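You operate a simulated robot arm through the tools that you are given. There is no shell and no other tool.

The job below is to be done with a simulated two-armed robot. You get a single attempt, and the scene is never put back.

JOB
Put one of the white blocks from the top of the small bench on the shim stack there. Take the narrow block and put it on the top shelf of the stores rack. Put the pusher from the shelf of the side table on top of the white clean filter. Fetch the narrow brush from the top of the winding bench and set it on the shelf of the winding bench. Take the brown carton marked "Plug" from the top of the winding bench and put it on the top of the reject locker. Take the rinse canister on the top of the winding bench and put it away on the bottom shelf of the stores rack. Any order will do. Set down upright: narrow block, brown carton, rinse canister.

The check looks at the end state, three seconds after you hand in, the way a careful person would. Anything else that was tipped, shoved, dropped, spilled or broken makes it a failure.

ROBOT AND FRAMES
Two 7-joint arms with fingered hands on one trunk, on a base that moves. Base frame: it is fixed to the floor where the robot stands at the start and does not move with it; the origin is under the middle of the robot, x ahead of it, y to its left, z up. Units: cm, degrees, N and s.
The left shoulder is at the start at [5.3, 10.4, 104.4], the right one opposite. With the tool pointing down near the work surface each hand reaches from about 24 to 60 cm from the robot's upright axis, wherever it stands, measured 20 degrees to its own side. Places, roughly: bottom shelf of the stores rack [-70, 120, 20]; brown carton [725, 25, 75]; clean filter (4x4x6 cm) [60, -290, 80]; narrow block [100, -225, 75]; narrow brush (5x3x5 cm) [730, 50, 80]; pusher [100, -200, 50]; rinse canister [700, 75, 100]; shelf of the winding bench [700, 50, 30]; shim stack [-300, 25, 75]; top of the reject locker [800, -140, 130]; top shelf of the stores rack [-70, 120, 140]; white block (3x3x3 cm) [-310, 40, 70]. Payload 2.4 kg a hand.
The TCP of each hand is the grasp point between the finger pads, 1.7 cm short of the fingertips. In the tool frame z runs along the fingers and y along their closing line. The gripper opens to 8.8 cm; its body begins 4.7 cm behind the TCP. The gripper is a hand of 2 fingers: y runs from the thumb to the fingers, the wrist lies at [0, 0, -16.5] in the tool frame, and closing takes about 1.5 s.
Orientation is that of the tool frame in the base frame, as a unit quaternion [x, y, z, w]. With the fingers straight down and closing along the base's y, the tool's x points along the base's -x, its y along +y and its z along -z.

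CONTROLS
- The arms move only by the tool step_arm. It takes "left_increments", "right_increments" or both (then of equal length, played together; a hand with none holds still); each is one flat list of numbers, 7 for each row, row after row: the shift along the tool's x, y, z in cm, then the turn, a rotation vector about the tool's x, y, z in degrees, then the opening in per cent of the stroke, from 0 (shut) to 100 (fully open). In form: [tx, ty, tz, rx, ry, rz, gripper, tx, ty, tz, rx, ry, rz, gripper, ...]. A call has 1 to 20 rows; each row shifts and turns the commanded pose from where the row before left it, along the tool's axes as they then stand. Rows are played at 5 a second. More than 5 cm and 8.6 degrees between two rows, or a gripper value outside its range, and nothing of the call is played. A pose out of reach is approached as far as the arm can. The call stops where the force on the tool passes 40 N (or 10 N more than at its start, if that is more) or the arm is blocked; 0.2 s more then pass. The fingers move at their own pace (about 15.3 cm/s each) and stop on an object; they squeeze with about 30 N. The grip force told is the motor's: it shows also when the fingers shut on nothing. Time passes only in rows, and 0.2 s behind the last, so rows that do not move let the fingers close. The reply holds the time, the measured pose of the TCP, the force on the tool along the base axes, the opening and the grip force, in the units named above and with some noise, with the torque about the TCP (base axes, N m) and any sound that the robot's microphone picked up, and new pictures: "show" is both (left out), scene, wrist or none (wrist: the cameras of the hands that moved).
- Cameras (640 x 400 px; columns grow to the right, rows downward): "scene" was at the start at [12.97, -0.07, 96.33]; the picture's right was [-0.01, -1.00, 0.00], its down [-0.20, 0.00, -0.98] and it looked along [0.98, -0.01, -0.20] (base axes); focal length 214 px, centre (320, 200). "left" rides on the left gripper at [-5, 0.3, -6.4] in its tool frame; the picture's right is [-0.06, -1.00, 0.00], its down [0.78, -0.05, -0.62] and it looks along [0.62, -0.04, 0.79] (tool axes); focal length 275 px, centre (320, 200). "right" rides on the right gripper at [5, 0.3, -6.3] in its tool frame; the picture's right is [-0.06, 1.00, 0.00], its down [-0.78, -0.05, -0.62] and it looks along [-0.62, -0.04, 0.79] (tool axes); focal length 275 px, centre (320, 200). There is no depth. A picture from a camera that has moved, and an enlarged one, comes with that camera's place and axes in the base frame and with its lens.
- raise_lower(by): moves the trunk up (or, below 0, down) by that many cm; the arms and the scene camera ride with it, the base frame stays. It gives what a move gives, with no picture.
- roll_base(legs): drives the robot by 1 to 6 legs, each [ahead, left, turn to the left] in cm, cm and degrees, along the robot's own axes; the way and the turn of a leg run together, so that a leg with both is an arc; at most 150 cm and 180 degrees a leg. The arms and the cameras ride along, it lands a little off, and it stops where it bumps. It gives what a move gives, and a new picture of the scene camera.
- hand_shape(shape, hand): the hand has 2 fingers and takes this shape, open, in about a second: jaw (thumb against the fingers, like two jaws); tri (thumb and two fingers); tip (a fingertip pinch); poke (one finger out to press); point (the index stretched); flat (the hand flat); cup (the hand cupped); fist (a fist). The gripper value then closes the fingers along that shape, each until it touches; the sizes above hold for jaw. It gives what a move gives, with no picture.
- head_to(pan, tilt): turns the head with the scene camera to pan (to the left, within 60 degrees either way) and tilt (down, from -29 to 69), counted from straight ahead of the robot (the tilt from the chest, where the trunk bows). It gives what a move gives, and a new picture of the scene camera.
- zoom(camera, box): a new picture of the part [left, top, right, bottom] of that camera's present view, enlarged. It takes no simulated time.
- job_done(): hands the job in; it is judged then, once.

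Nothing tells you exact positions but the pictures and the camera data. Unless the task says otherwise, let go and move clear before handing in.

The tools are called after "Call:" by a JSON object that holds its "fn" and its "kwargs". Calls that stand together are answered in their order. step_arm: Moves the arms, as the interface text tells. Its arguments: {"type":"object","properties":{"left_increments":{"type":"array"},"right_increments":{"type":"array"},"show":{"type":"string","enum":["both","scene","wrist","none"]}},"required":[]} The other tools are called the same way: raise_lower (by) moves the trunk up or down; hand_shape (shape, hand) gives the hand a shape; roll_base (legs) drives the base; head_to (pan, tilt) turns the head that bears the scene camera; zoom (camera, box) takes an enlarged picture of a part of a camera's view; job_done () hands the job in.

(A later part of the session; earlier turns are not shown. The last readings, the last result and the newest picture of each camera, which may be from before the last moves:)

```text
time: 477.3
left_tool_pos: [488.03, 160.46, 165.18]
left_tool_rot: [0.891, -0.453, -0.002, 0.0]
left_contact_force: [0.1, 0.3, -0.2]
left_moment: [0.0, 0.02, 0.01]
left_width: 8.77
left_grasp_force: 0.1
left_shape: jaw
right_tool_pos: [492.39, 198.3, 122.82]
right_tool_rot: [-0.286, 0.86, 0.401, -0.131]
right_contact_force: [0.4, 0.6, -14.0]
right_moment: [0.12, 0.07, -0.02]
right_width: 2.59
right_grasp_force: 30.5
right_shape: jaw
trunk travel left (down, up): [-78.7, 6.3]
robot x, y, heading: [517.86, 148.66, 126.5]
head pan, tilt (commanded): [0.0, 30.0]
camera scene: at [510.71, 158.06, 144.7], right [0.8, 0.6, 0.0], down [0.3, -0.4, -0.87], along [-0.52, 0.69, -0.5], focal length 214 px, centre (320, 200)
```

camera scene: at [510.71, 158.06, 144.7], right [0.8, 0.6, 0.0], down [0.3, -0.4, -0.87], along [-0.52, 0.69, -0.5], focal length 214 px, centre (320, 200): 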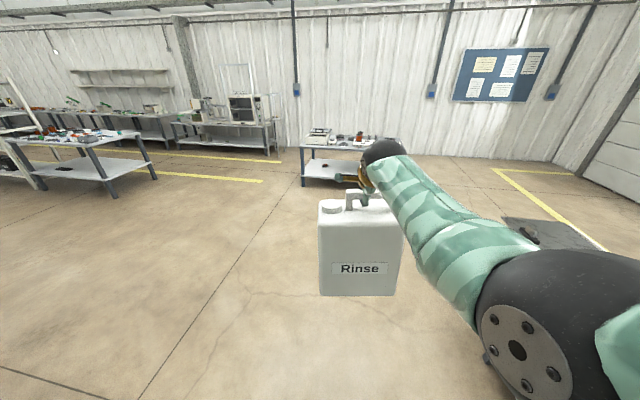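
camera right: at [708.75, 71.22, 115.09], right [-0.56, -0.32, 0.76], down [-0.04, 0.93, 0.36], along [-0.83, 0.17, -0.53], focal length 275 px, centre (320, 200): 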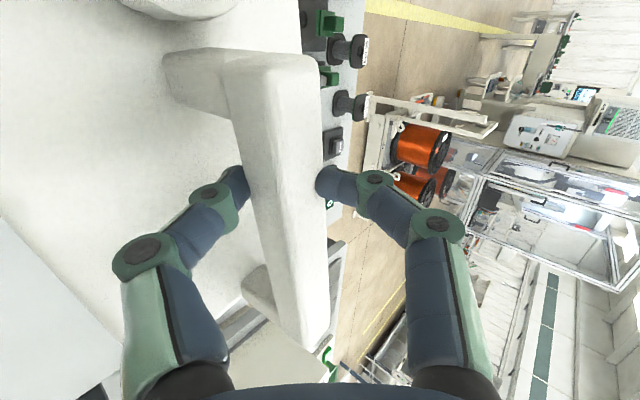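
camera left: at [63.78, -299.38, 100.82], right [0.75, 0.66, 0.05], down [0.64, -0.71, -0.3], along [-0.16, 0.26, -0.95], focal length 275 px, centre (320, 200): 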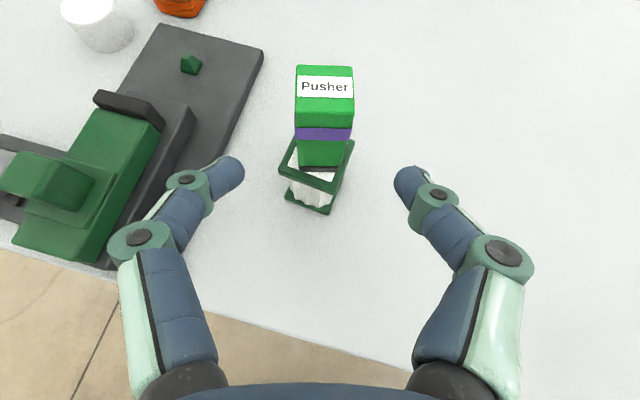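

All clear ahead. Continuing: around the machine's left side toward the stores rack.

Call:
{"fn": "roll_base", "kwargs": {"legs": [[35, 0, 0], [0, 0, 52], [130, 0, 0], [0, 0, 26], [140, 0, 0]]}}

```text
time: 495.9
left_tool_pos: [224.3, 90.02, 165.24]
left_tool_rot: [0.975, 0.222, -0.001, 0.001]
left_contact_force: [-0.1, -0.8, -0.3]
left_moment: [0.02, 0.02, 0.03]
left_width: 8.78
left_grasp_force: 0.1
left_shape: jaw
right_tool_pos: [188.19, 101.23, 122.82]
right_tool_rot: [0.771, -0.479, -0.223, 0.356]
right_contact_force: [1.1, -0.5, -14.3]
right_moment: [-0.07, 0.15, 0.0]
right_width: 2.61
right_grasp_force: 29.8
right_shape: jaw
trunk travel left (down, up): [-78.7, 6.3]
robot x, y, heading: [241.47, 117.01, -154.1]
head pan, tilt (commanded): [0.0, 30.0]
camera scene: at [231.19, 111.72, 144.7], right [-0.44, 0.9, 0.0], down [0.45, 0.22, -0.87], along [-0.78, -0.38, -0.5], focal length 214 px, centre (320, 200)
```

scene: 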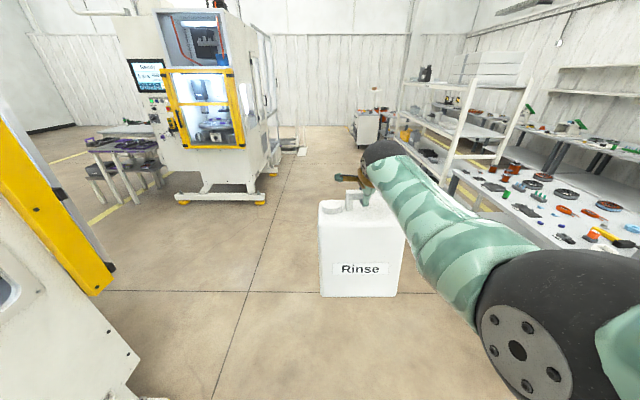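

The canister is still steady (14 N). I'll continue to about [40, 20] and turn to face the rack.

Call:
{"fn": "roll_base", "kwargs": {"legs": [[140, 0, 0], [83, 0, 0], [0, 0, -90]]}}

Call:
{"fn": "head_to", "kwargs": {"pan": 12, "tilt": 30}}

```text
time: 510.7
left_tool_pos: [15.77, 38.05, 165.25]
left_tool_rot: [0.842, -0.539, -0.002, 0.0]
left_contact_force: [-0.2, 0.3, -0.1]
left_moment: [-0.01, 0.02, 0.0]
left_width: 8.81
left_grasp_force: 0.1
left_shape: jaw
right_tool_pos: [27.72, 74.01, 122.82]
right_tool_rot: [-0.199, 0.885, 0.411, -0.09]
right_contact_force: [0.0, -0.8, -13.1]
right_moment: [0.12, 0.12, -0.01]
right_width: 2.64
right_grasp_force: 29.6
right_shape: jaw
trunk travel left (down, up): [-78.7, 6.3]
robot x, y, heading: [42.16, 20.16, 115.4]
head pan, tilt (commanded): [0.0, 30.0]
camera scene: at [37.63, 31.14, 144.7], right [0.91, 0.43, 0.0], down [0.21, -0.45, -0.87], along [-0.37, 0.78, -0.5], focal length 214 px, centre (320, 200)
```

scene: 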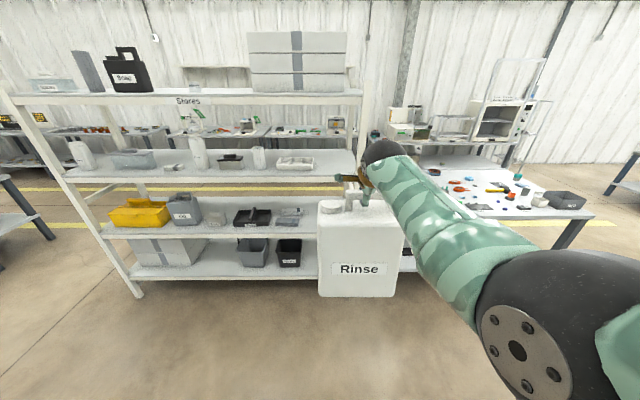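

```text
time: 511.4
left_tool_pos: [15.84, 38.0, 165.36]
left_tool_rot: [0.842, -0.539, -0.001, -0.001]
left_contact_force: [-0.5, 0.5, 0.3]
left_moment: [0.03, 0.04, 0.01]
left_width: 8.8
left_grasp_force: 0.2
left_shape: jaw
right_tool_pos: [27.77, 73.96, 122.7]
right_tool_rot: [-0.199, 0.886, 0.41, -0.09]
right_contact_force: [-0.1, -0.7, -13.9]
right_moment: [0.14, 0.06, 0.0]
right_width: 2.62
right_grasp_force: 30.1
right_shape: jaw
trunk travel left (down, up): [-78.7, 6.3]
robot x, y, heading: [42.31, 20.4, 115.3]
head pan, tilt (commanded): [12.0, 30.0]
camera scene: at [36.02, 30.16, 144.7], right [0.8, 0.6, 0.0], down [0.3, -0.4, -0.87], along [-0.52, 0.69, -0.5], focal length 214 px, centre (320, 200)
```

scene: 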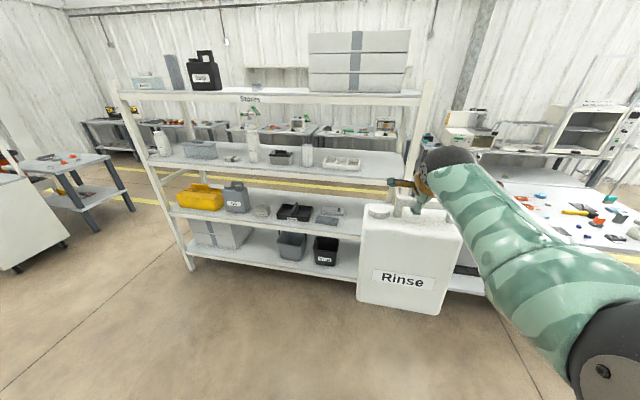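

The rack is ahead; the free space on the bottom shelf is right of the "Waste" bin. I'll move to a standoff in front of that space, then lower the canister to shelf height while still outside the rack.

Call:
{"fn": "roll_base", "kwargs": {"legs": [[28, 7.5, 0.7]]}}

Call:
{"fn": "raise_lower", "kwargs": {"by": -40}}

Call:
{"fn": "head_to", "kwargs": {"pan": 0, "tilt": 25}}

```text
time: 513.4
left_tool_pos: [-3.28, 60.04, 165.22]
left_tool_rot: [0.845, -0.535, -0.003, -0.001]
left_contact_force: [-0.6, 0.3, 0.1]
left_moment: [0.03, -0.04, 0.01]
left_width: 8.8
left_grasp_force: 0.1
left_shape: jaw
right_tool_pos: [8.24, 96.11, 122.74]
right_tool_rot: [-0.204, 0.884, 0.41, -0.092]
right_contact_force: [0.0, -1.0, -13.9]
right_moment: [0.07, 0.04, -0.02]
right_width: 2.61
right_grasp_force: 30.1
right_shape: jaw
trunk travel left (down, up): [-78.7, 6.3]
robot x, y, heading: [23.37, 42.57, 115.9]
head pan, tilt (commanded): [12.0, 30.0]
camera scene: at [16.97, 52.4, 144.7], right [0.79, 0.61, 0.0], down [0.31, -0.4, -0.87], along [-0.53, 0.68, -0.5], focal length 214 px, centre (320, 200)
```

scene: 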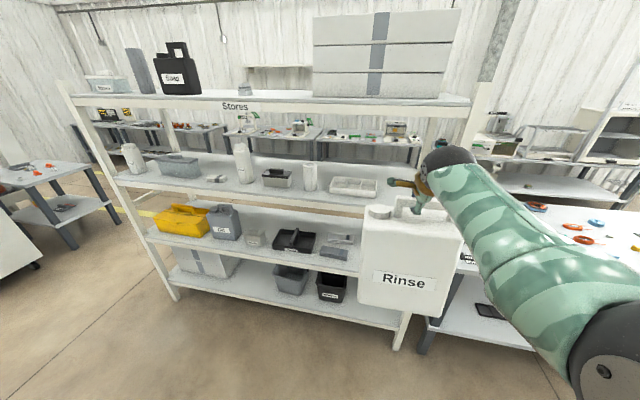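

```text
time: 517.3
left_tool_pos: [-3.28, 60.07, 125.34]
left_tool_rot: [0.845, -0.535, -0.001, -0.001]
left_contact_force: [0.5, -0.5, 0.1]
left_moment: [-0.01, 0.03, 0.02]
left_width: 8.79
left_grasp_force: 0.0
left_shape: jaw
right_tool_pos: [8.3, 95.99, 82.63]
right_tool_rot: [-0.204, 0.884, 0.409, -0.092]
right_contact_force: [-0.3, 0.7, -14.3]
right_moment: [0.13, 0.08, -0.02]
right_width: 2.63
right_grasp_force: 29.5
right_shape: jaw
trunk travel left (down, up): [-38.7, 46.3]
robot x, y, heading: [23.4, 42.54, 115.8]
head pan, tilt (commanded): [12.0, 30.0]
```

```text
time: 518.0
left_tool_pos: [-3.3, 59.98, 125.2]
left_tool_rot: [0.845, -0.534, -0.002, -0.002]
left_contact_force: [0.1, -0.2, 0.3]
left_moment: [0.03, -0.01, 0.01]
left_width: 8.79
left_grasp_force: 0.1
left_shape: jaw
right_tool_pos: [8.22, 96.03, 82.68]
right_tool_rot: [-0.204, 0.884, 0.41, -0.093]
right_contact_force: [0.2, -0.2, -14.1]
right_moment: [0.18, 0.05, -0.01]
right_width: 2.63
right_grasp_force: 29.9
right_shape: jaw
trunk travel left (down, up): [-38.7, 46.3]
robot x, y, heading: [23.31, 42.67, 116.0]
head pan, tilt (commanded): [0.0, 25.0]
camera scene: at [18.35, 53.86, 105.36], right [0.9, 0.44, 0.0], down [0.18, -0.38, -0.91], along [-0.39, 0.82, -0.42], focal length 214 px, centre (320, 200)
```

scene: 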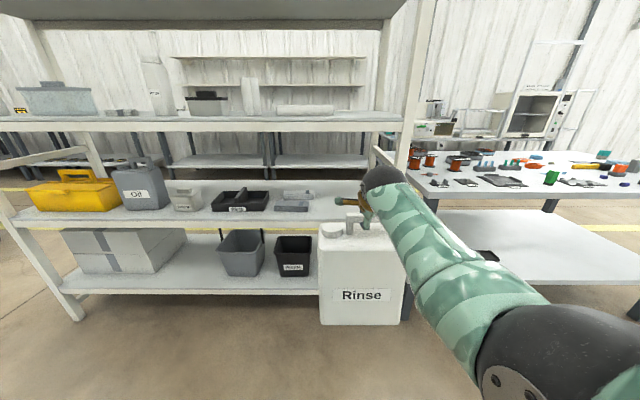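

The bottom shelf surface is near z = 22 and the next shelf's lip near z = 59, with about 33 cm free between the Waste bin and the right post. I'll lower the canister to about 3 cm above shelf level (still outside) and shift right 4 cm.

Call:
{"fn": "raise_lower", "kwargs": {"by": -29.5}}

Call:
{"fn": "roll_base", "kwargs": {"legs": [[0, -4.1, 0]]}}

Call:
{"fn": "head_to", "kwargs": {"pan": 10, "tilt": 20}}

```text
time: 521.0
left_tool_pos: [-3.27, 59.91, 95.9]
left_tool_rot: [0.845, -0.535, -0.001, -0.001]
left_contact_force: [0.4, -0.3, -0.6]
left_moment: [0.01, 0.02, 0.01]
left_width: 8.78
left_grasp_force: 0.0
left_shape: jaw
right_tool_pos: [8.31, 96.04, 53.3]
right_tool_rot: [-0.205, 0.884, 0.409, -0.092]
right_contact_force: [-0.9, -0.1, -14.3]
right_moment: [0.17, 0.1, 0.0]
right_width: 2.67
right_grasp_force: 30.2
right_shape: jaw
trunk travel left (down, up): [-9.2, 75.8]
robot x, y, heading: [23.66, 42.56, 115.9]
head pan, tilt (commanded): [0.0, 25.0]
```

```text
time: 521.9
left_tool_pos: [0.5, 61.76, 95.81]
left_tool_rot: [0.845, -0.534, -0.002, -0.001]
left_contact_force: [0.6, -0.5, 0.5]
left_moment: [0.01, -0.01, 0.0]
left_width: 8.8
left_grasp_force: 0.1
left_shape: jaw
right_tool_pos: [11.97, 97.83, 53.31]
right_tool_rot: [-0.204, 0.885, 0.409, -0.093]
right_contact_force: [-0.2, 0.5, -13.7]
right_moment: [0.09, 0.2, -0.04]
right_width: 2.65
right_grasp_force: 29.8
right_shape: jaw
trunk travel left (down, up): [-9.2, 75.8]
robot x, y, heading: [27.42, 44.31, 116.0]
head pan, tilt (commanded): [0.0, 25.0]
camera scene: at [21.56, 56.76, 76.04], right [0.9, 0.44, 0.0], down [0.18, -0.38, -0.91], along [-0.39, 0.82, -0.42], focal length 214 px, centre (320, 200)
```

scene: 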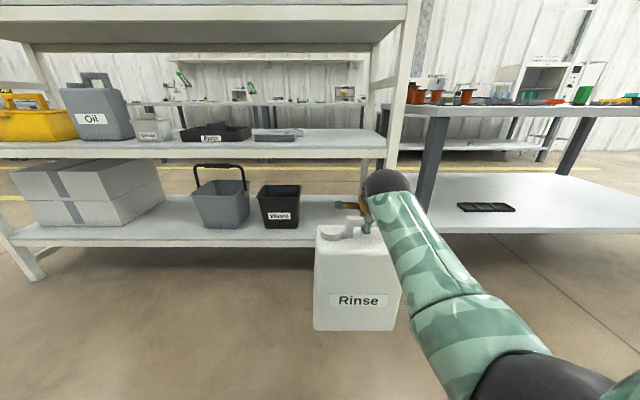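

```text
time: 522.6
left_tool_pos: [0.41, 61.83, 95.93]
left_tool_rot: [0.845, -0.535, -0.001, -0.002]
left_contact_force: [0.0, -0.5, -0.3]
left_moment: [-0.04, -0.04, -0.02]
left_width: 8.8
left_grasp_force: 0.0
left_shape: jaw
right_tool_pos: [12.12, 97.74, 53.24]
right_tool_rot: [-0.203, 0.885, 0.408, -0.093]
right_contact_force: [-0.2, 0.1, -14.3]
right_moment: [0.13, 0.11, 0.02]
right_width: 2.68
right_grasp_force: 30.0
right_shape: jaw
trunk travel left (down, up): [-9.2, 75.8]
robot x, y, heading: [27.52, 44.33, 115.6]
head pan, tilt (commanded): [10.0, 20.0]
camera scene: at [20.14, 56.03, 76.84], right [0.81, 0.58, 0.0], down [0.2, -0.28, -0.94], along [-0.55, 0.76, -0.34], focal length 214 px, centre (320, 200)
```

scene: 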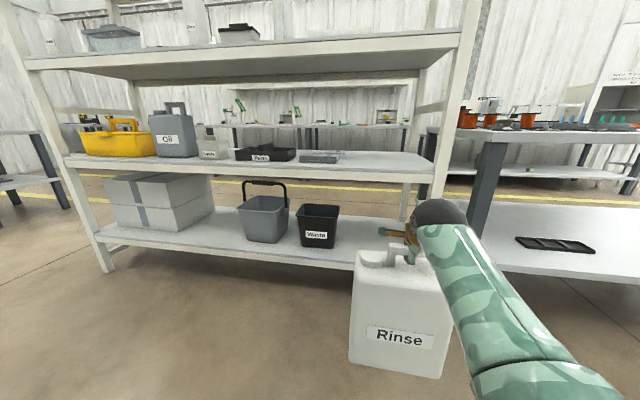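

I need the shelf edges measured more precisely before inserting; I'll zoom on the gap.

Call:
{"fn": "zoom", "kwargs": {"camera": "scene", "box": [300, 130, 480, 280]}}

Call:
{"fn": "zoom", "kwargs": {"camera": "scene", "box": [60, 130, 320, 280]}}

```text
2.67 times, centred on (390, 205) of scene
camera zoom: at [20.14, 56.03, 76.84], right [0.81, 0.58, 0.0], down [0.2, -0.28, -0.94], along [-0.55, 0.76, -0.34], focal length 572 px, centre (133, 187)
```

zoom: 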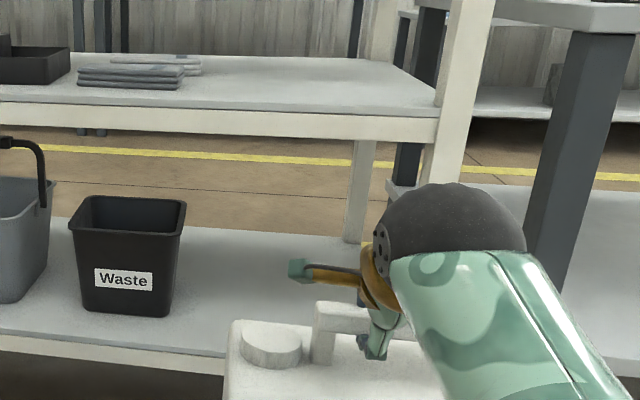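

```text
2.46 times, centred on (190, 205) of scene
camera zoom: at [20.14, 56.03, 76.84], right [0.81, 0.58, 0.0], down [0.2, -0.28, -0.94], along [-0.55, 0.76, -0.34], focal length 528 px, centre (640, 188)
```

zoom: 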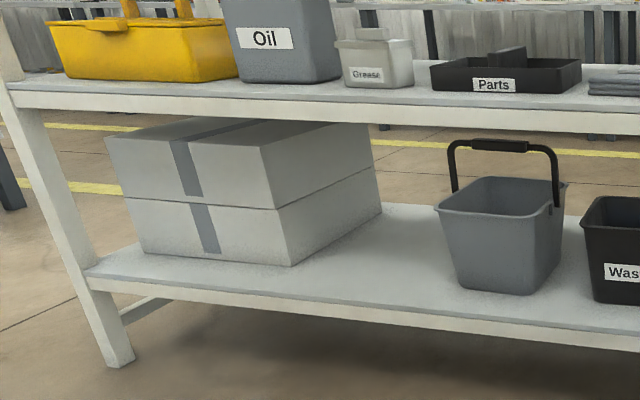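

Shelf surface measures about z = 21.3 and the next shelf's lip about z = 56.7, so clearance for the tilted hand is small; I'll go in gradually. First drive forward 28 cm, keeping the canister mostly outside.

Call:
{"fn": "roll_base", "kwargs": {"legs": [[28, 0, 0]]}}

Call:
{"fn": "head_to", "kwargs": {"pan": -5, "tilt": 30}}

Call:
{"fn": "zoom", "kwargs": {"camera": "scene", "box": [220, 60, 440, 260]}}

```text
time: 524.5
left_tool_pos: [-11.74, 87.13, 95.85]
left_tool_rot: [0.845, -0.535, -0.002, -0.001]
left_contact_force: [0.3, -0.3, -0.4]
left_moment: [0.01, -0.01, 0.01]
left_width: 8.8
left_grasp_force: 0.1
left_shape: jaw
right_tool_pos: [-0.13, 122.91, 53.19]
right_tool_rot: [-0.205, 0.885, 0.408, -0.092]
right_contact_force: [-0.1, -0.3, -13.5]
right_moment: [0.17, 0.11, 0.0]
right_width: 2.63
right_grasp_force: 30.1
right_shape: jaw
trunk travel left (down, up): [-9.2, 75.8]
robot x, y, heading: [15.07, 69.65, 115.8]
head pan, tilt (commanded): [10.0, 20.0]
camera scene: at [7.94, 81.3, 76.85], right [0.81, 0.58, 0.0], down [0.2, -0.28, -0.94], along [-0.55, 0.76, -0.34], focal length 214 px, centre (320, 200)
```

scene: 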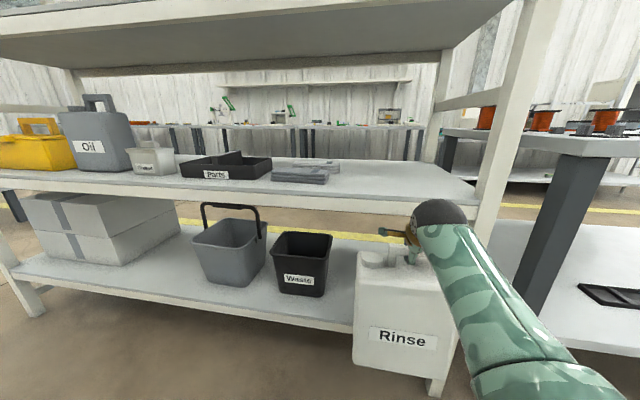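

```text
time: 525.3
left_tool_pos: [-11.76, 87.04, 95.83]
left_tool_rot: [0.844, -0.536, -0.002, -0.001]
left_contact_force: [0.1, 0.9, -0.3]
left_moment: [-0.03, 0.02, -0.02]
left_width: 8.82
left_grasp_force: 0.1
left_shape: jaw
right_tool_pos: [-0.19, 123.14, 53.22]
right_tool_rot: [-0.203, 0.885, 0.408, -0.092]
right_contact_force: [-0.7, -0.6, -14.0]
right_moment: [0.17, 0.11, 0.0]
right_width: 2.89
right_grasp_force: 29.7
right_shape: jaw
trunk travel left (down, up): [-9.2, 75.8]
robot x, y, heading: [15.08, 69.47, 115.9]
head pan, tilt (commanded): [-5.0, 30.0]
camera scene: at [10.17, 82.21, 75.25], right [0.93, 0.36, 0.0], down [0.18, -0.47, -0.87], along [-0.31, 0.81, -0.5], focal length 214 px, centre (320, 200)
```

scene: 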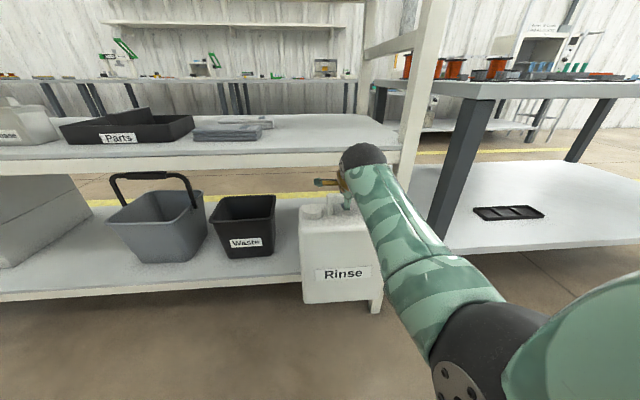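

```text
2.00 times, centred on (330, 160) of scene
camera zoom: at [10.17, 82.21, 75.25], right [0.93, 0.36, 0.0], down [0.18, -0.47, -0.87], along [-0.31, 0.81, -0.5], focal length 429 px, centre (300, 280)
```

zoom: 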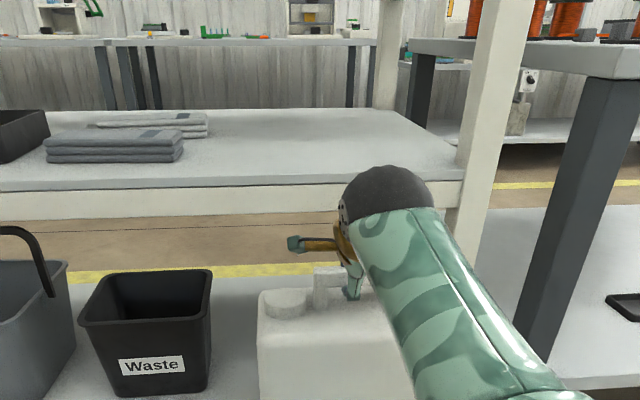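

The grip width crept up slightly to 2.9 cm; I'll check the grip with the wrist camera before going on.

Call:
{"fn": "step_arm", "kwargs": {"right_increments": [0, 0, 0, 0, 0, 0, 0, 0, 0, 0, 0, 0, 0, 0], "show": "wrist"}}

```text
time: 525.9
left_tool_pos: [-11.71, 87.05, 95.8]
left_tool_rot: [0.845, -0.535, -0.001, -0.001]
left_contact_force: [0.1, -0.1, 0.8]
left_moment: [0.02, -0.02, -0.02]
left_width: 8.78
left_grasp_force: 0.1
left_shape: jaw
right_tool_pos: [-0.28, 123.12, 53.08]
right_tool_rot: [-0.205, 0.885, 0.408, -0.093]
right_contact_force: [-0.3, -1.1, -13.6]
right_moment: [0.12, 0.07, 0.0]
right_width: 2.63
right_grasp_force: 30.0
right_shape: jaw
trunk travel left (down, up): [-9.2, 75.8]
robot x, y, heading: [15.19, 69.79, 115.5]
head pan, tilt (commanded): [-5.0, 30.0]
camera right: at [-2.68, 116.8, 57.38], right [-0.23, 0.61, 0.76], down [0.92, -0.11, 0.37], along [0.31, 0.79, -0.54], focal length 275 px, centre (320, 200)
```

right: 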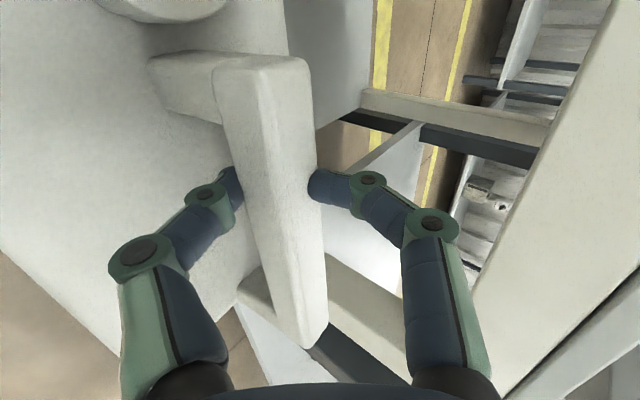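

Grip is stable at 2.63 cm. The wrist camera also sees the upper shelf's lip; I'll zoom to measure it.

Call:
{"fn": "zoom", "kwargs": {"camera": "right", "box": [380, 0, 640, 400]}}

```text
1.00 times, centred on (510, 200) of right (not enlarged: the box is as wide or as high as the picture)
camera zoom: at [-2.68, 116.8, 57.38], right [-0.23, 0.61, 0.76], down [0.92, -0.11, 0.37], along [0.31, 0.79, -0.54], focal length 275 px, centre (130, 200)
```

zoom: 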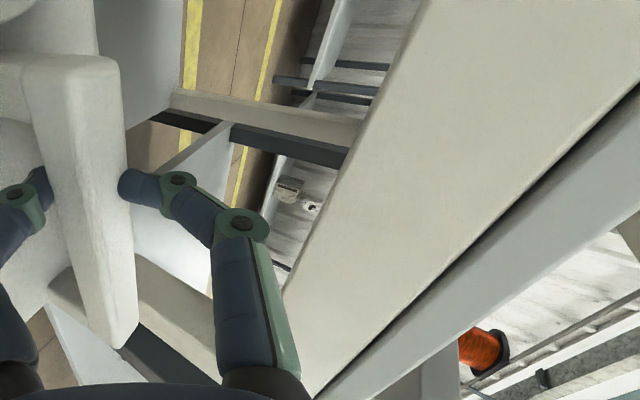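

The wrist view fixes the upper lip's bottom edge at about z = 57.7, giving nearly 2 cm spare. I'll lower 3 cm, then move in about 5 cm with the base.

Call:
{"fn": "raise_lower", "kwargs": {"by": -2.8}}

Call:
{"fn": "roll_base", "kwargs": {"legs": [[5, 0, 0]]}}

Call:
{"fn": "zoom", "kwargs": {"camera": "scene", "box": [230, 100, 430, 320]}}

Call:
{"fn": "zoom", "kwargs": {"camera": "right", "box": [380, 0, 640, 400]}}

```text
time: 526.6
left_tool_pos: [-11.66, 87.13, 93.0]
left_tool_rot: [0.845, -0.535, -0.002, -0.001]
left_contact_force: [-0.1, 0.0, 0.1]
left_moment: [-0.01, 0.03, 0.0]
left_width: 8.8
left_grasp_force: 0.2
left_shape: jaw
right_tool_pos: [-0.28, 123.09, 50.34]
right_tool_rot: [-0.204, 0.885, 0.408, -0.093]
right_contact_force: [0.3, -0.6, -13.4]
right_moment: [0.16, 0.1, 0.0]
right_width: 2.67
right_grasp_force: 29.5
right_shape: jaw
trunk travel left (down, up): [-6.4, 78.6]
robot x, y, heading: [15.12, 69.7, 115.9]
head pan, tilt (commanded): [-5.0, 30.0]
```

```text
time: 527.6
left_tool_pos: [-13.8, 91.45, 93.07]
left_tool_rot: [0.844, -0.536, -0.002, 0.0]
left_contact_force: [0.7, 0.2, 0.2]
left_moment: [0.02, 0.03, 0.0]
left_width: 8.78
left_grasp_force: 0.1
left_shape: jaw
right_tool_pos: [-2.27, 127.46, 50.32]
right_tool_rot: [-0.204, 0.885, 0.408, -0.092]
right_contact_force: [0.6, -2.1, -11.9]
right_moment: [0.01, -0.03, 0.07]
right_width: 2.32
right_grasp_force: 29.9
right_shape: jaw
trunk travel left (down, up): [-6.4, 78.6]
robot x, y, heading: [12.8, 74.03, 115.7]
head pan, tilt (commanded): [-5.0, 30.0]
camera scene: at [7.94, 86.85, 72.54], right [0.94, 0.35, 0.0], down [0.18, -0.47, -0.87], along [-0.31, 0.81, -0.5], focal length 214 px, centre (320, 200)
```

scene: 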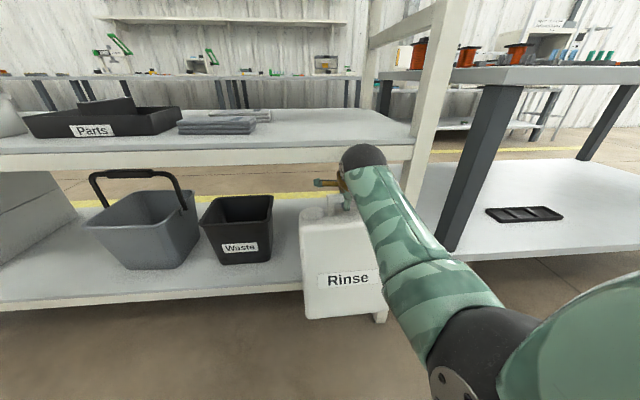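

```text
1.82 times, centred on (330, 210) of scene
camera zoom: at [7.94, 86.85, 72.54], right [0.94, 0.35, 0.0], down [0.18, -0.47, -0.87], along [-0.31, 0.81, -0.5], focal length 390 px, centre (302, 182)
```

zoom: 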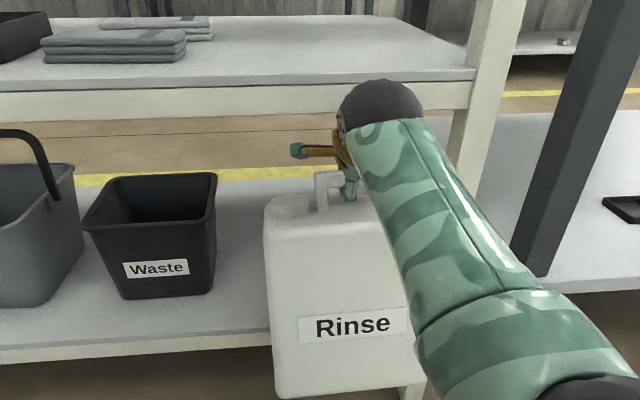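

```text
1.00 times, centred on (510, 200) of right (not enlarged: the box is as wide or as high as the picture)
camera zoom: at [-4.84, 121.31, 54.59], right [-0.23, 0.61, 0.76], down [0.92, -0.11, 0.37], along [0.31, 0.79, -0.54], focal length 275 px, centre (130, 200)
```

zoom: 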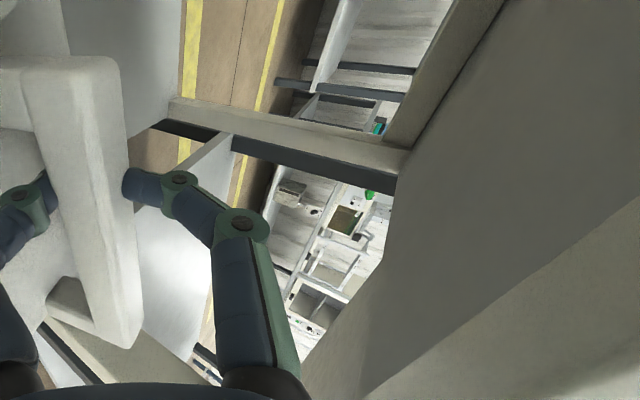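

A small backward push (2 N) shows the canister's bottom edge touched the shelf's front lip. I'll back off 4 cm, raise 2 cm and try again.

Call:
{"fn": "roll_base", "kwargs": {"legs": [[-4.5, 0, 0]]}}

Call:
{"fn": "raise_lower", "kwargs": {"by": 2}}

Call:
{"fn": "step_arm", "kwargs": {"right_increments": [0, 0, 0, 0, 0, 0, 0, 0, 0, 0, 0, 0, 0, 0], "show": "both"}}

Call:
{"fn": "zoom", "kwargs": {"camera": "scene", "box": [270, 160, 410, 340]}}

```text
time: 528.5
left_tool_pos: [-12.0, 87.61, 93.04]
left_tool_rot: [0.844, -0.536, -0.002, 0.0]
left_contact_force: [-0.1, 0.5, 0.7]
left_moment: [0.01, 0.0, -0.02]
left_width: 8.78
left_grasp_force: 0.2
left_shape: jaw
right_tool_pos: [-0.47, 123.48, 50.29]
right_tool_rot: [-0.204, 0.885, 0.408, -0.092]
right_contact_force: [-0.3, 0.9, -14.0]
right_moment: [0.31, 0.16, 0.03]
right_width: 2.62
right_grasp_force: 30.0
right_shape: jaw
trunk travel left (down, up): [-6.4, 78.6]
robot x, y, heading: [14.96, 70.49, 116.2]
head pan, tilt (commanded): [-5.0, 30.0]
camera scene: at [9.87, 82.82, 72.53], right [0.94, 0.35, 0.0], down [0.18, -0.47, -0.87], along [-0.31, 0.81, -0.5], focal length 214 px, centre (320, 200)
```

scene: 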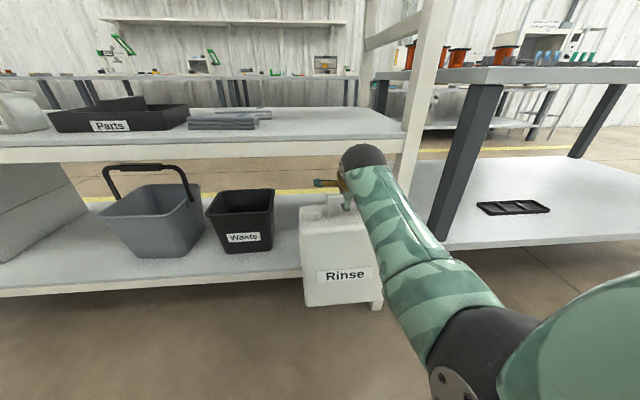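

```text
time: 529.1
left_tool_pos: [-11.96, 87.6, 94.93]
left_tool_rot: [0.845, -0.535, -0.002, -0.001]
left_contact_force: [0.7, -0.2, 0.6]
left_moment: [-0.04, -0.01, 0.02]
left_width: 8.81
left_grasp_force: 0.1
left_shape: jaw
right_tool_pos: [-0.42, 123.41, 52.22]
right_tool_rot: [-0.204, 0.886, 0.406, -0.092]
right_contact_force: [-0.3, -0.3, -13.9]
right_moment: [0.19, 0.08, 0.0]
right_width: 2.6
right_grasp_force: 29.6
right_shape: jaw
trunk travel left (down, up): [-8.4, 76.6]
robot x, y, heading: [14.48, 70.06, 115.8]
head pan, tilt (commanded): [-5.0, 30.0]
```

```text
time: 529.7
left_tool_pos: [-11.94, 87.43, 94.96]
left_tool_rot: [0.845, -0.535, -0.002, 0.0]
left_contact_force: [1.1, 0.5, 0.1]
left_moment: [-0.02, 0.01, 0.03]
left_width: 8.81
left_grasp_force: 0.0
left_shape: jaw
right_tool_pos: [-0.37, 123.55, 52.25]
right_tool_rot: [-0.205, 0.885, 0.409, -0.092]
right_contact_force: [-0.9, -0.7, -14.1]
right_moment: [0.16, 0.08, 0.0]
right_width: 2.6
right_grasp_force: 29.5
right_shape: jaw
trunk travel left (down, up): [-8.4, 76.6]
robot x, y, heading: [14.82, 70.48, 115.6]
head pan, tilt (commanded): [-5.0, 30.0]
camera scene: at [9.92, 82.71, 74.47], right [0.94, 0.35, 0.0], down [0.18, -0.47, -0.87], along [-0.31, 0.81, -0.5], focal length 214 px, centre (320, 200)
camera right: at [-2.91, 117.26, 56.55], right [-0.23, 0.61, 0.76], down [0.92, -0.11, 0.37], along [0.31, 0.78, -0.54], focal length 275 px, centre (320, 200)
```

scene: 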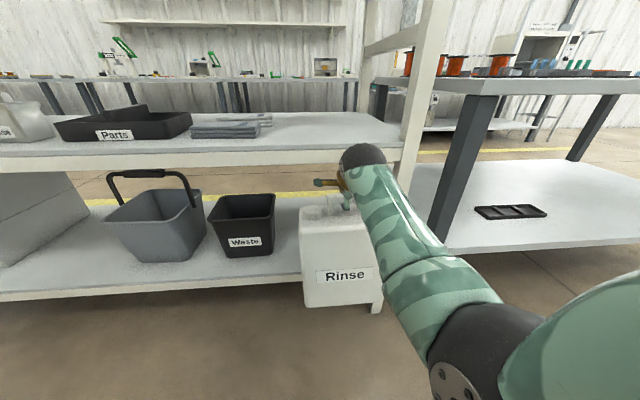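
right: 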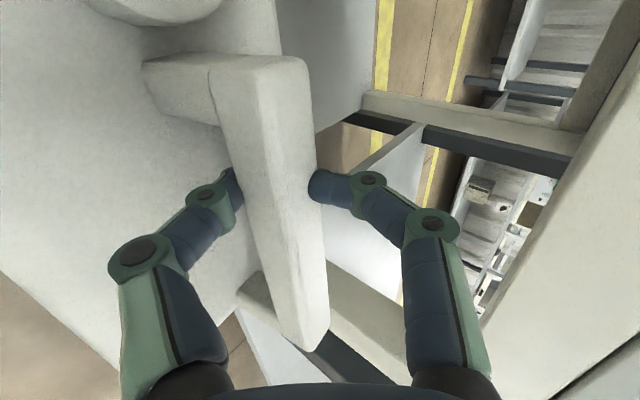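

```text
2.22 times, centred on (340, 250) of scene
camera zoom: at [9.92, 82.71, 74.47], right [0.94, 0.35, 0.0], down [0.18, -0.47, -0.87], along [-0.31, 0.81, -0.5], focal length 477 px, centre (276, 89)
```

zoom: 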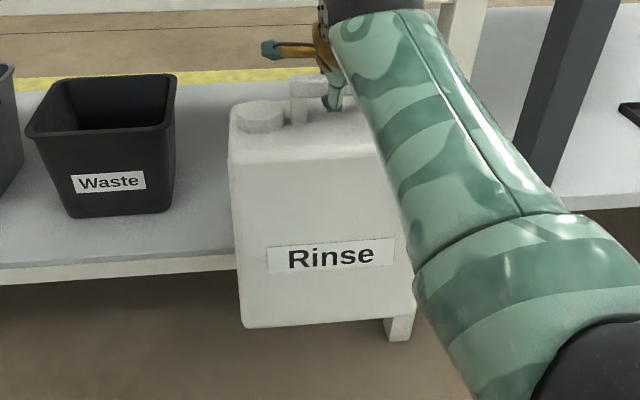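

The canister bottom hangs lower than I assumed, so with this 50° hold the hand would nearly touch the upper shelf. I'll back off, set the canister down on the floor, and regrasp it with a flatter (65°) hand.

Call:
{"fn": "roll_base", "kwargs": {"legs": [[-32, 0, 0]]}}

Call:
{"fn": "raise_lower", "kwargs": {"by": -8}}

Call:
{"fn": "step_arm", "kwargs": {"right_increments": [0, -2.07, -0.22, 0, 0, 0, 0, 0, -2.07, -0.22, 0, 0, 0, 0, 0, 0, 0, 0, 0, 0, 0], "show": "scene"}}

```text
time: 531.9
left_tool_pos: [2.0, 58.78, 95.0]
left_tool_rot: [0.844, -0.537, -0.002, -0.001]
left_contact_force: [0.0, -0.4, 0.3]
left_moment: [0.0, 0.02, -0.03]
left_width: 8.8
left_grasp_force: 0.0
left_shape: jaw
right_tool_pos: [13.74, 94.65, 52.42]
right_tool_rot: [-0.202, 0.886, 0.408, -0.091]
right_contact_force: [1.0, -0.6, -13.3]
right_moment: [0.23, 0.12, 0.03]
right_width: 3.12
right_grasp_force: 30.4
right_shape: jaw
trunk travel left (down, up): [-8.4, 76.6]
robot x, y, heading: [28.76, 41.43, 115.3]
head pan, tilt (commanded): [-5.0, 30.0]
camera scene: at [23.84, 53.85, 74.46], right [0.94, 0.35, 0.0], down [0.18, -0.47, -0.87], along [-0.3, 0.81, -0.5], focal length 214 px, centre (320, 200)
```

scene: 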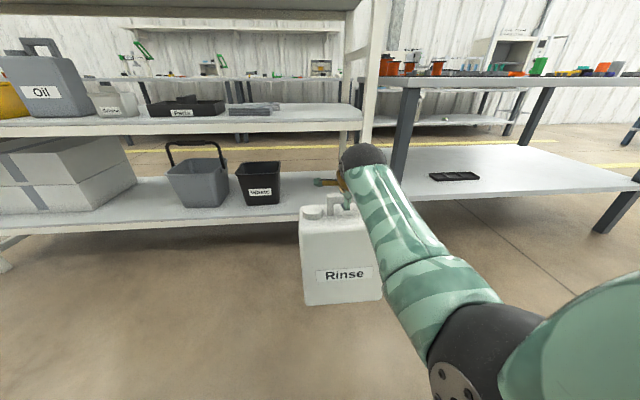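

```text
time: 533.0
left_tool_pos: [3.1, 56.85, 89.45]
left_tool_rot: [0.843, -0.537, -0.018, -0.01]
left_contact_force: [0.4, 0.1, -0.4]
left_moment: [-0.02, -0.01, 0.03]
left_width: 8.79
left_grasp_force: 0.0
left_shape: jaw
right_tool_pos: [13.79, 94.78, 48.41]
right_tool_rot: [-0.198, 0.875, 0.43, -0.097]
right_contact_force: [-0.1, -0.4, -13.4]
right_moment: [0.14, 0.03, 0.01]
right_width: 3.07
right_grasp_force: 29.6
right_shape: jaw
trunk travel left (down, up): [-0.4, 84.6]
robot x, y, heading: [28.84, 41.24, 115.9]
head pan, tilt (commanded): [-5.0, 30.0]
```

```text
time: 533.8
left_tool_pos: [3.05, 56.8, 89.45]
left_tool_rot: [0.843, -0.537, -0.019, -0.011]
left_contact_force: [-0.3, 0.4, -1.1]
left_moment: [0.01, 0.0, 0.01]
left_width: 8.8
left_grasp_force: 0.1
left_shape: jaw
right_tool_pos: [13.3, 95.46, 51.06]
right_tool_rot: [-0.19, 0.847, 0.483, -0.111]
right_contact_force: [-0.5, -0.9, -14.4]
right_moment: [0.07, 0.04, 0.02]
right_width: 2.55
right_grasp_force: 30.2
right_shape: jaw
trunk travel left (down, up): [-0.4, 84.6]
robot x, y, heading: [28.37, 41.31, 115.3]
head pan, tilt (commanded): [-5.0, 30.0]
stopped in row 3 (right hand): the arm was blocked; the commanded pose is now the measured one
camera scene: at [24.28, 53.1, 68.57], right [0.94, 0.35, 0.0], down [0.17, -0.45, -0.88], along [-0.31, 0.82, -0.48], focal length 214 px, centre (320, 200)
```

scene: 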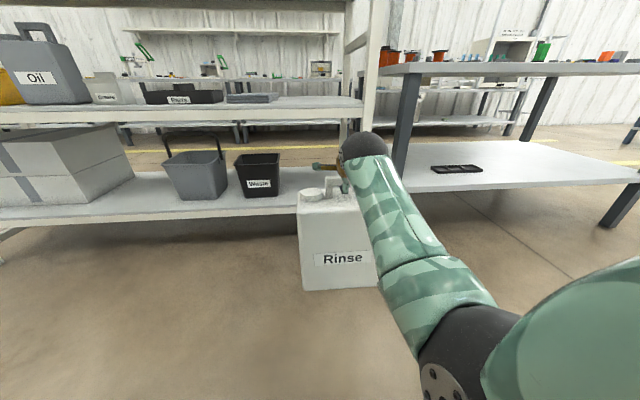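

The trunk lowering was blocked — the right elbow seems to press on my own base, and the body pitched slightly. I'll raise the trunk back up at once.

Call:
{"fn": "raise_lower", "kwargs": {"by": 9}}

Call:
{"fn": "step_arm", "kwargs": {"right_increments": [0, 0, 0, 0, 0, 0, 0, 0, 0, 0, 0, 0, 0, 0], "show": "both"}}

```text
time: 535.1
left_tool_pos: [1.92, 58.68, 95.87]
left_tool_rot: [0.843, -0.537, -0.001, 0.0]
left_contact_force: [0.0, 0.7, -0.8]
left_moment: [-0.02, 0.01, 0.0]
left_width: 8.79
left_grasp_force: 0.1
left_shape: jaw
right_tool_pos: [13.04, 95.89, 56.0]
right_tool_rot: [-0.194, 0.857, 0.466, -0.107]
right_contact_force: [0.7, 0.9, -14.3]
right_moment: [0.3, 0.09, -0.03]
right_width: 2.55
right_grasp_force: 29.9
right_shape: jaw
trunk travel left (down, up): [-9.4, 75.6]
robot x, y, heading: [28.44, 40.9, 115.3]
head pan, tilt (commanded): [-5.0, 30.0]
```

```text
time: 535.7
left_tool_pos: [2.12, 58.75, 95.96]
left_tool_rot: [0.843, -0.538, -0.002, -0.001]
left_contact_force: [-0.8, 0.1, -0.3]
left_moment: [0.01, -0.01, 0.02]
left_width: 8.79
left_grasp_force: 0.0
left_shape: jaw
right_tool_pos: [13.13, 96.0, 56.12]
right_tool_rot: [-0.194, 0.857, 0.466, -0.107]
right_contact_force: [0.1, 0.5, -14.1]
right_moment: [0.21, 0.09, -0.04]
right_width: 2.52
right_grasp_force: 29.9
right_shape: jaw
trunk travel left (down, up): [-9.4, 75.6]
robot x, y, heading: [28.76, 41.25, 115.6]
head pan, tilt (commanded): [-5.0, 30.0]
camera scene: at [23.87, 53.8, 75.43], right [0.94, 0.35, 0.0], down [0.18, -0.47, -0.87], along [-0.3, 0.81, -0.5], focal length 214 px, centre (320, 200)
camera right: at [10.75, 89.16, 59.81], right [-0.18, 0.52, 0.84], down [0.94, -0.15, 0.29], along [0.28, 0.84, -0.46], focal length 275 px, centre (320, 200)
```

scene: 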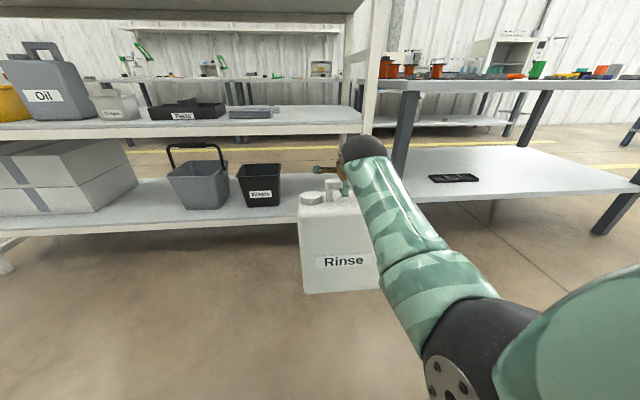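
right: 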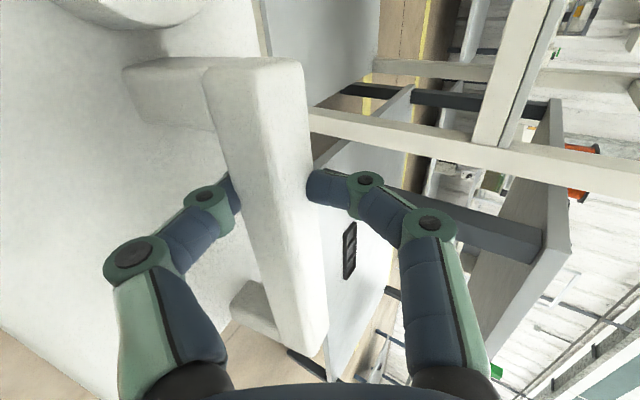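

I'm clear again; the hand ended at 57° tilt with the canister leaning about 7° with it. I'll rotate the hand back 7° so the canister hangs upright, and check.

Call:
{"fn": "step_arm", "kwargs": {"right_increments": [0, 0, 0, 3.6, 0, 0, 0, 0, 0, 0, 3.6, 0, 0, 0, 0, 0, 0, 0, 0, 0, 0], "show": "both"}}

Call:
{"fn": "zoom", "kwargs": {"camera": "scene", "box": [260, 150, 420, 320]}}

```text
time: 536.5
left_tool_pos: [2.14, 58.81, 96.09]
left_tool_rot: [0.844, -0.537, -0.001, -0.001]
left_contact_force: [-0.1, 0.1, -0.2]
left_moment: [0.02, -0.01, 0.01]
left_width: 8.78
left_grasp_force: 0.1
left_shape: jaw
right_tool_pos: [13.08, 95.88, 56.2]
right_tool_rot: [-0.2, 0.884, 0.411, -0.095]
right_contact_force: [-0.9, 0.5, -14.0]
right_moment: [0.43, 0.16, 0.0]
right_width: 2.57
right_grasp_force: 29.6
right_shape: jaw
trunk travel left (down, up): [-9.4, 75.6]
robot x, y, heading: [28.85, 41.17, 115.4]
head pan, tilt (commanded): [-5.0, 30.0]
camera scene: at [23.86, 53.8, 75.43], right [0.94, 0.35, 0.0], down [0.18, -0.47, -0.87], along [-0.3, 0.81, -0.5], focal length 214 px, centre (320, 200)
camera right: at [10.52, 89.63, 60.43], right [-0.22, 0.61, 0.76], down [0.93, -0.12, 0.36], along [0.31, 0.79, -0.54], focal length 275 px, centre (320, 200)
```

scene: 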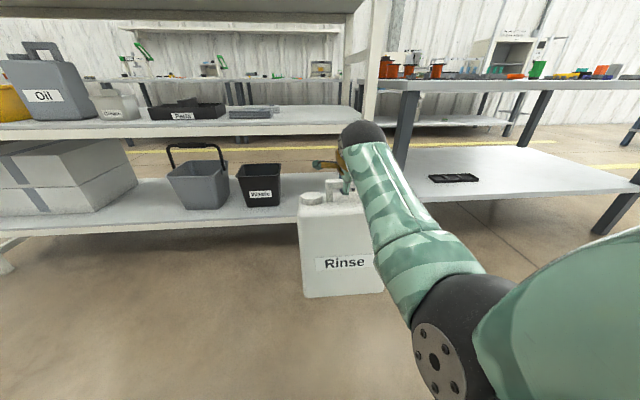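
right: 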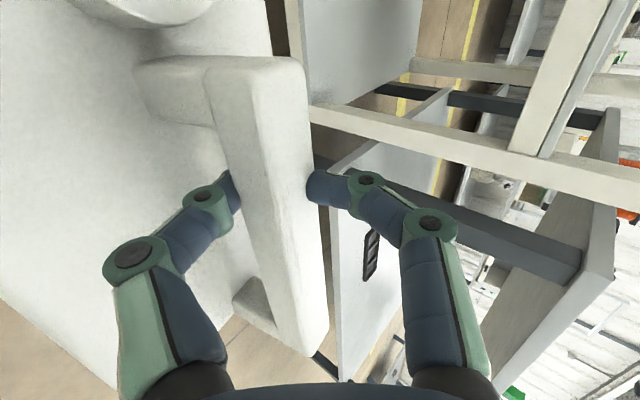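

```text
2.35 times, centred on (340, 235) of scene
camera zoom: at [23.86, 53.8, 75.43], right [0.94, 0.35, 0.0], down [0.18, -0.47, -0.87], along [-0.3, 0.81, -0.5], focal length 505 px, centre (273, 118)
```

zoom: 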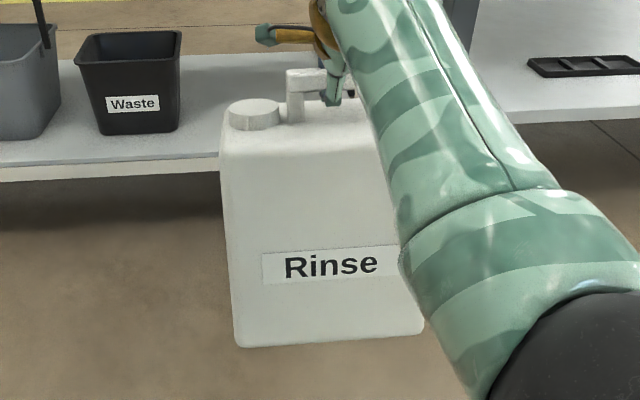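

The moment reading (0.43) tells me the canister slipped a little in the grip earlier and is upright relative to a hand tilt of about 61°. I'll rotate the hand up 11° and check that the moment drops.

Call:
{"fn": "step_arm", "kwargs": {"right_increments": [0, 0, 0, -5.5, 0, 0, 0, 0, 0, 0, -5.5, 0, 0, 0, 0, 0, 0, 0, 0, 0, 0], "show": "both"}}

Call:
{"fn": "zoom", "kwargs": {"camera": "scene", "box": [260, 150, 420, 320]}}

```text
time: 537.3
left_tool_pos: [1.97, 58.76, 96.09]
left_tool_rot: [0.843, -0.537, -0.001, -0.001]
left_contact_force: [-0.3, -0.7, -0.7]
left_moment: [0.02, 0.05, -0.01]
left_width: 8.78
left_grasp_force: 0.0
left_shape: jaw
right_tool_pos: [13.1, 95.85, 56.15]
right_tool_rot: [-0.19, 0.841, 0.495, -0.113]
right_contact_force: [0.2, -0.4, -14.1]
right_moment: [0.09, -0.02, -0.01]
right_width: 2.51
right_grasp_force: 29.7
right_shape: jaw
trunk travel left (down, up): [-9.4, 75.6]
robot x, y, heading: [28.67, 41.06, 115.5]
head pan, tilt (commanded): [-5.0, 30.0]
camera scene: at [23.86, 53.8, 75.44], right [0.94, 0.35, 0.0], down [0.18, -0.47, -0.87], along [-0.3, 0.81, -0.5], focal length 214 px, centre (320, 200)
camera right: at [10.85, 88.96, 59.45], right [-0.15, 0.46, 0.87], down [0.95, -0.17, 0.26], along [0.27, 0.87, -0.42], focal length 275 px, centre (320, 200)
```

scene: 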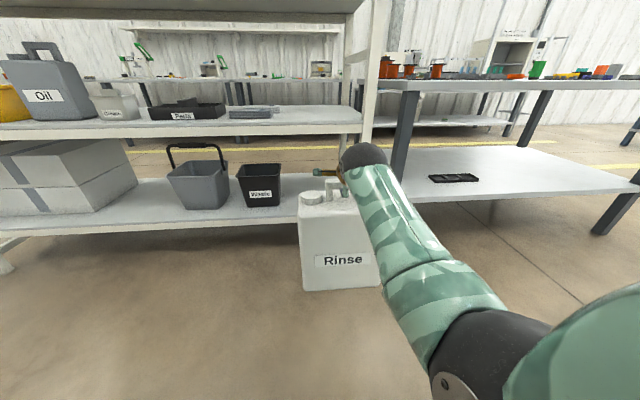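
right: 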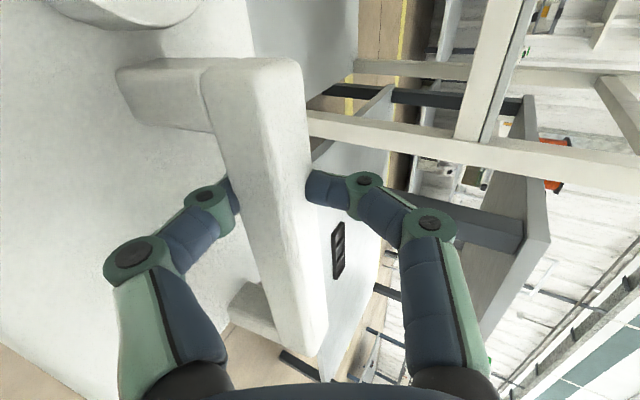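

```text
2.35 times, centred on (340, 235) of scene
camera zoom: at [23.86, 53.8, 75.44], right [0.94, 0.35, 0.0], down [0.18, -0.47, -0.87], along [-0.3, 0.81, -0.5], focal length 505 px, centre (273, 118)
```

zoom: 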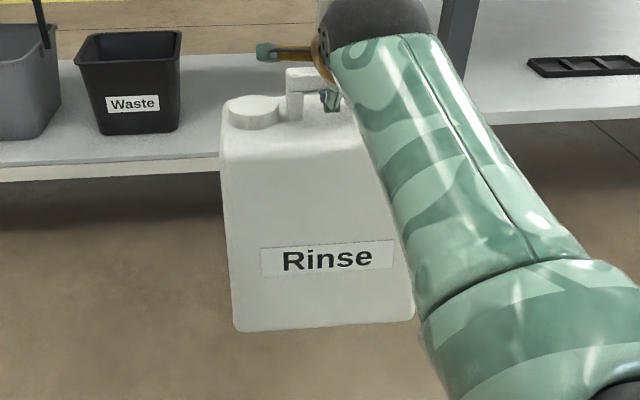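

The moment is near zero now: the canister hangs upright with the hand at 61°, which gives more headroom. I'll drive forward 33 cm at safe height so its far side is just over the shelf.

Call:
{"fn": "roll_base", "kwargs": {"legs": [[27, 0, 0.3]]}}

Call:
{"fn": "step_arm", "kwargs": {"right_increments": [0, 0, 0, 0, 0, 0, 0], "show": "wrist"}}

Call:
{"fn": "zoom", "kwargs": {"camera": "right", "box": [380, 0, 640, 400]}}

```text
time: 539.2
left_tool_pos: [-9.75, 83.11, 95.97]
left_tool_rot: [0.844, -0.536, -0.002, -0.002]
left_contact_force: [0.6, -0.5, -0.1]
left_moment: [-0.01, 0.0, 0.02]
left_width: 8.76
left_grasp_force: 0.1
left_shape: jaw
right_tool_pos: [1.09, 120.31, 56.21]
right_tool_rot: [-0.191, 0.841, 0.493, -0.114]
right_contact_force: [0.1, 0.6, -13.8]
right_moment: [0.26, 0.1, 0.0]
right_width: 2.55
right_grasp_force: 29.8
right_shape: jaw
trunk travel left (down, up): [-9.4, 75.6]
robot x, y, heading: [16.92, 66.22, 115.6]
head pan, tilt (commanded): [-5.0, 30.0]
camera scene: at [12.05, 78.28, 75.44], right [0.94, 0.35, 0.0], down [0.18, -0.47, -0.87], along [-0.31, 0.81, -0.5], focal length 214 px, centre (320, 200)
```

scene: 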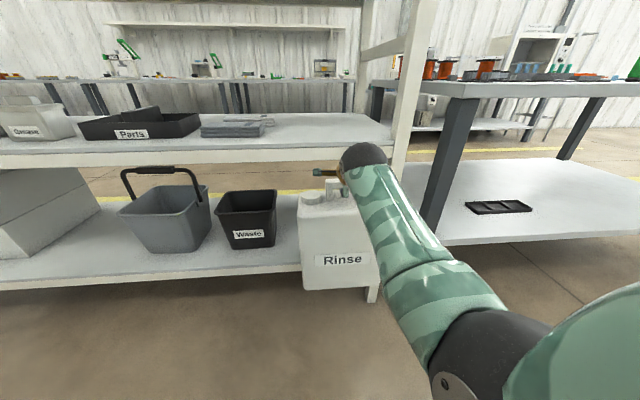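

```text
time: 539.6
left_tool_pos: [-9.8, 83.21, 96.07]
left_tool_rot: [0.844, -0.536, -0.002, -0.002]
left_contact_force: [-0.5, 0.7, -0.5]
left_moment: [0.03, -0.01, 0.0]
left_width: 8.79
left_grasp_force: 0.1
left_shape: jaw
right_tool_pos: [1.17, 120.31, 56.16]
right_tool_rot: [-0.192, 0.841, 0.492, -0.114]
right_contact_force: [-0.4, 0.3, -13.1]
right_moment: [0.25, 0.08, 0.03]
right_width: 2.53
right_grasp_force: 30.3
right_shape: jaw
trunk travel left (down, up): [-9.4, 75.6]
robot x, y, heading: [16.8, 66.09, 116.0]
head pan, tilt (commanded): [-5.0, 30.0]
camera right: at [-1.1, 113.36, 59.36], right [-0.16, 0.47, 0.87], down [0.95, -0.17, 0.26], along [0.26, 0.87, -0.42], focal length 275 px, centre (320, 200)
```

right: 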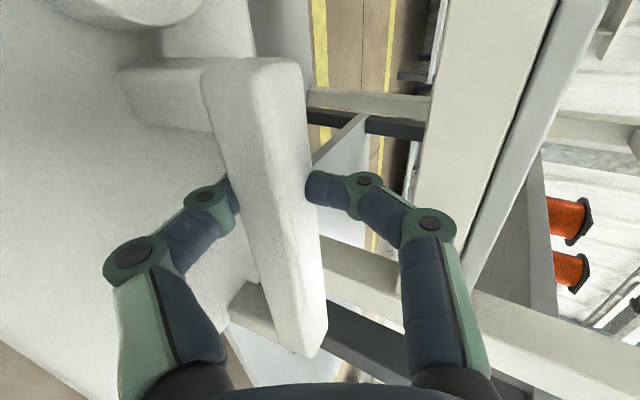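

```text
1.00 times, centred on (510, 200) of right (not enlarged: the box is as wide or as high as the picture)
camera zoom: at [-1.1, 113.36, 59.36], right [-0.16, 0.47, 0.87], down [0.95, -0.17, 0.26], along [0.26, 0.87, -0.42], focal length 275 px, centre (130, 200)
```

zoom: 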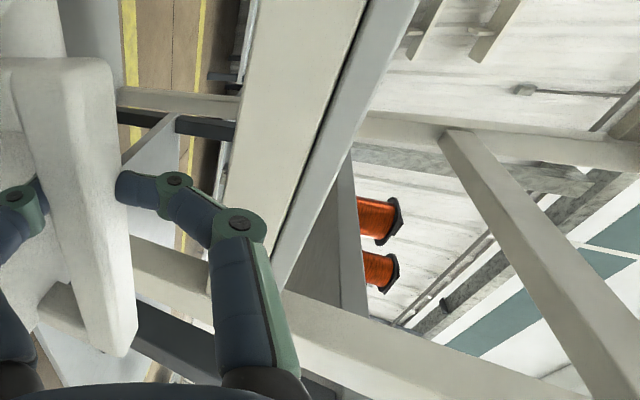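

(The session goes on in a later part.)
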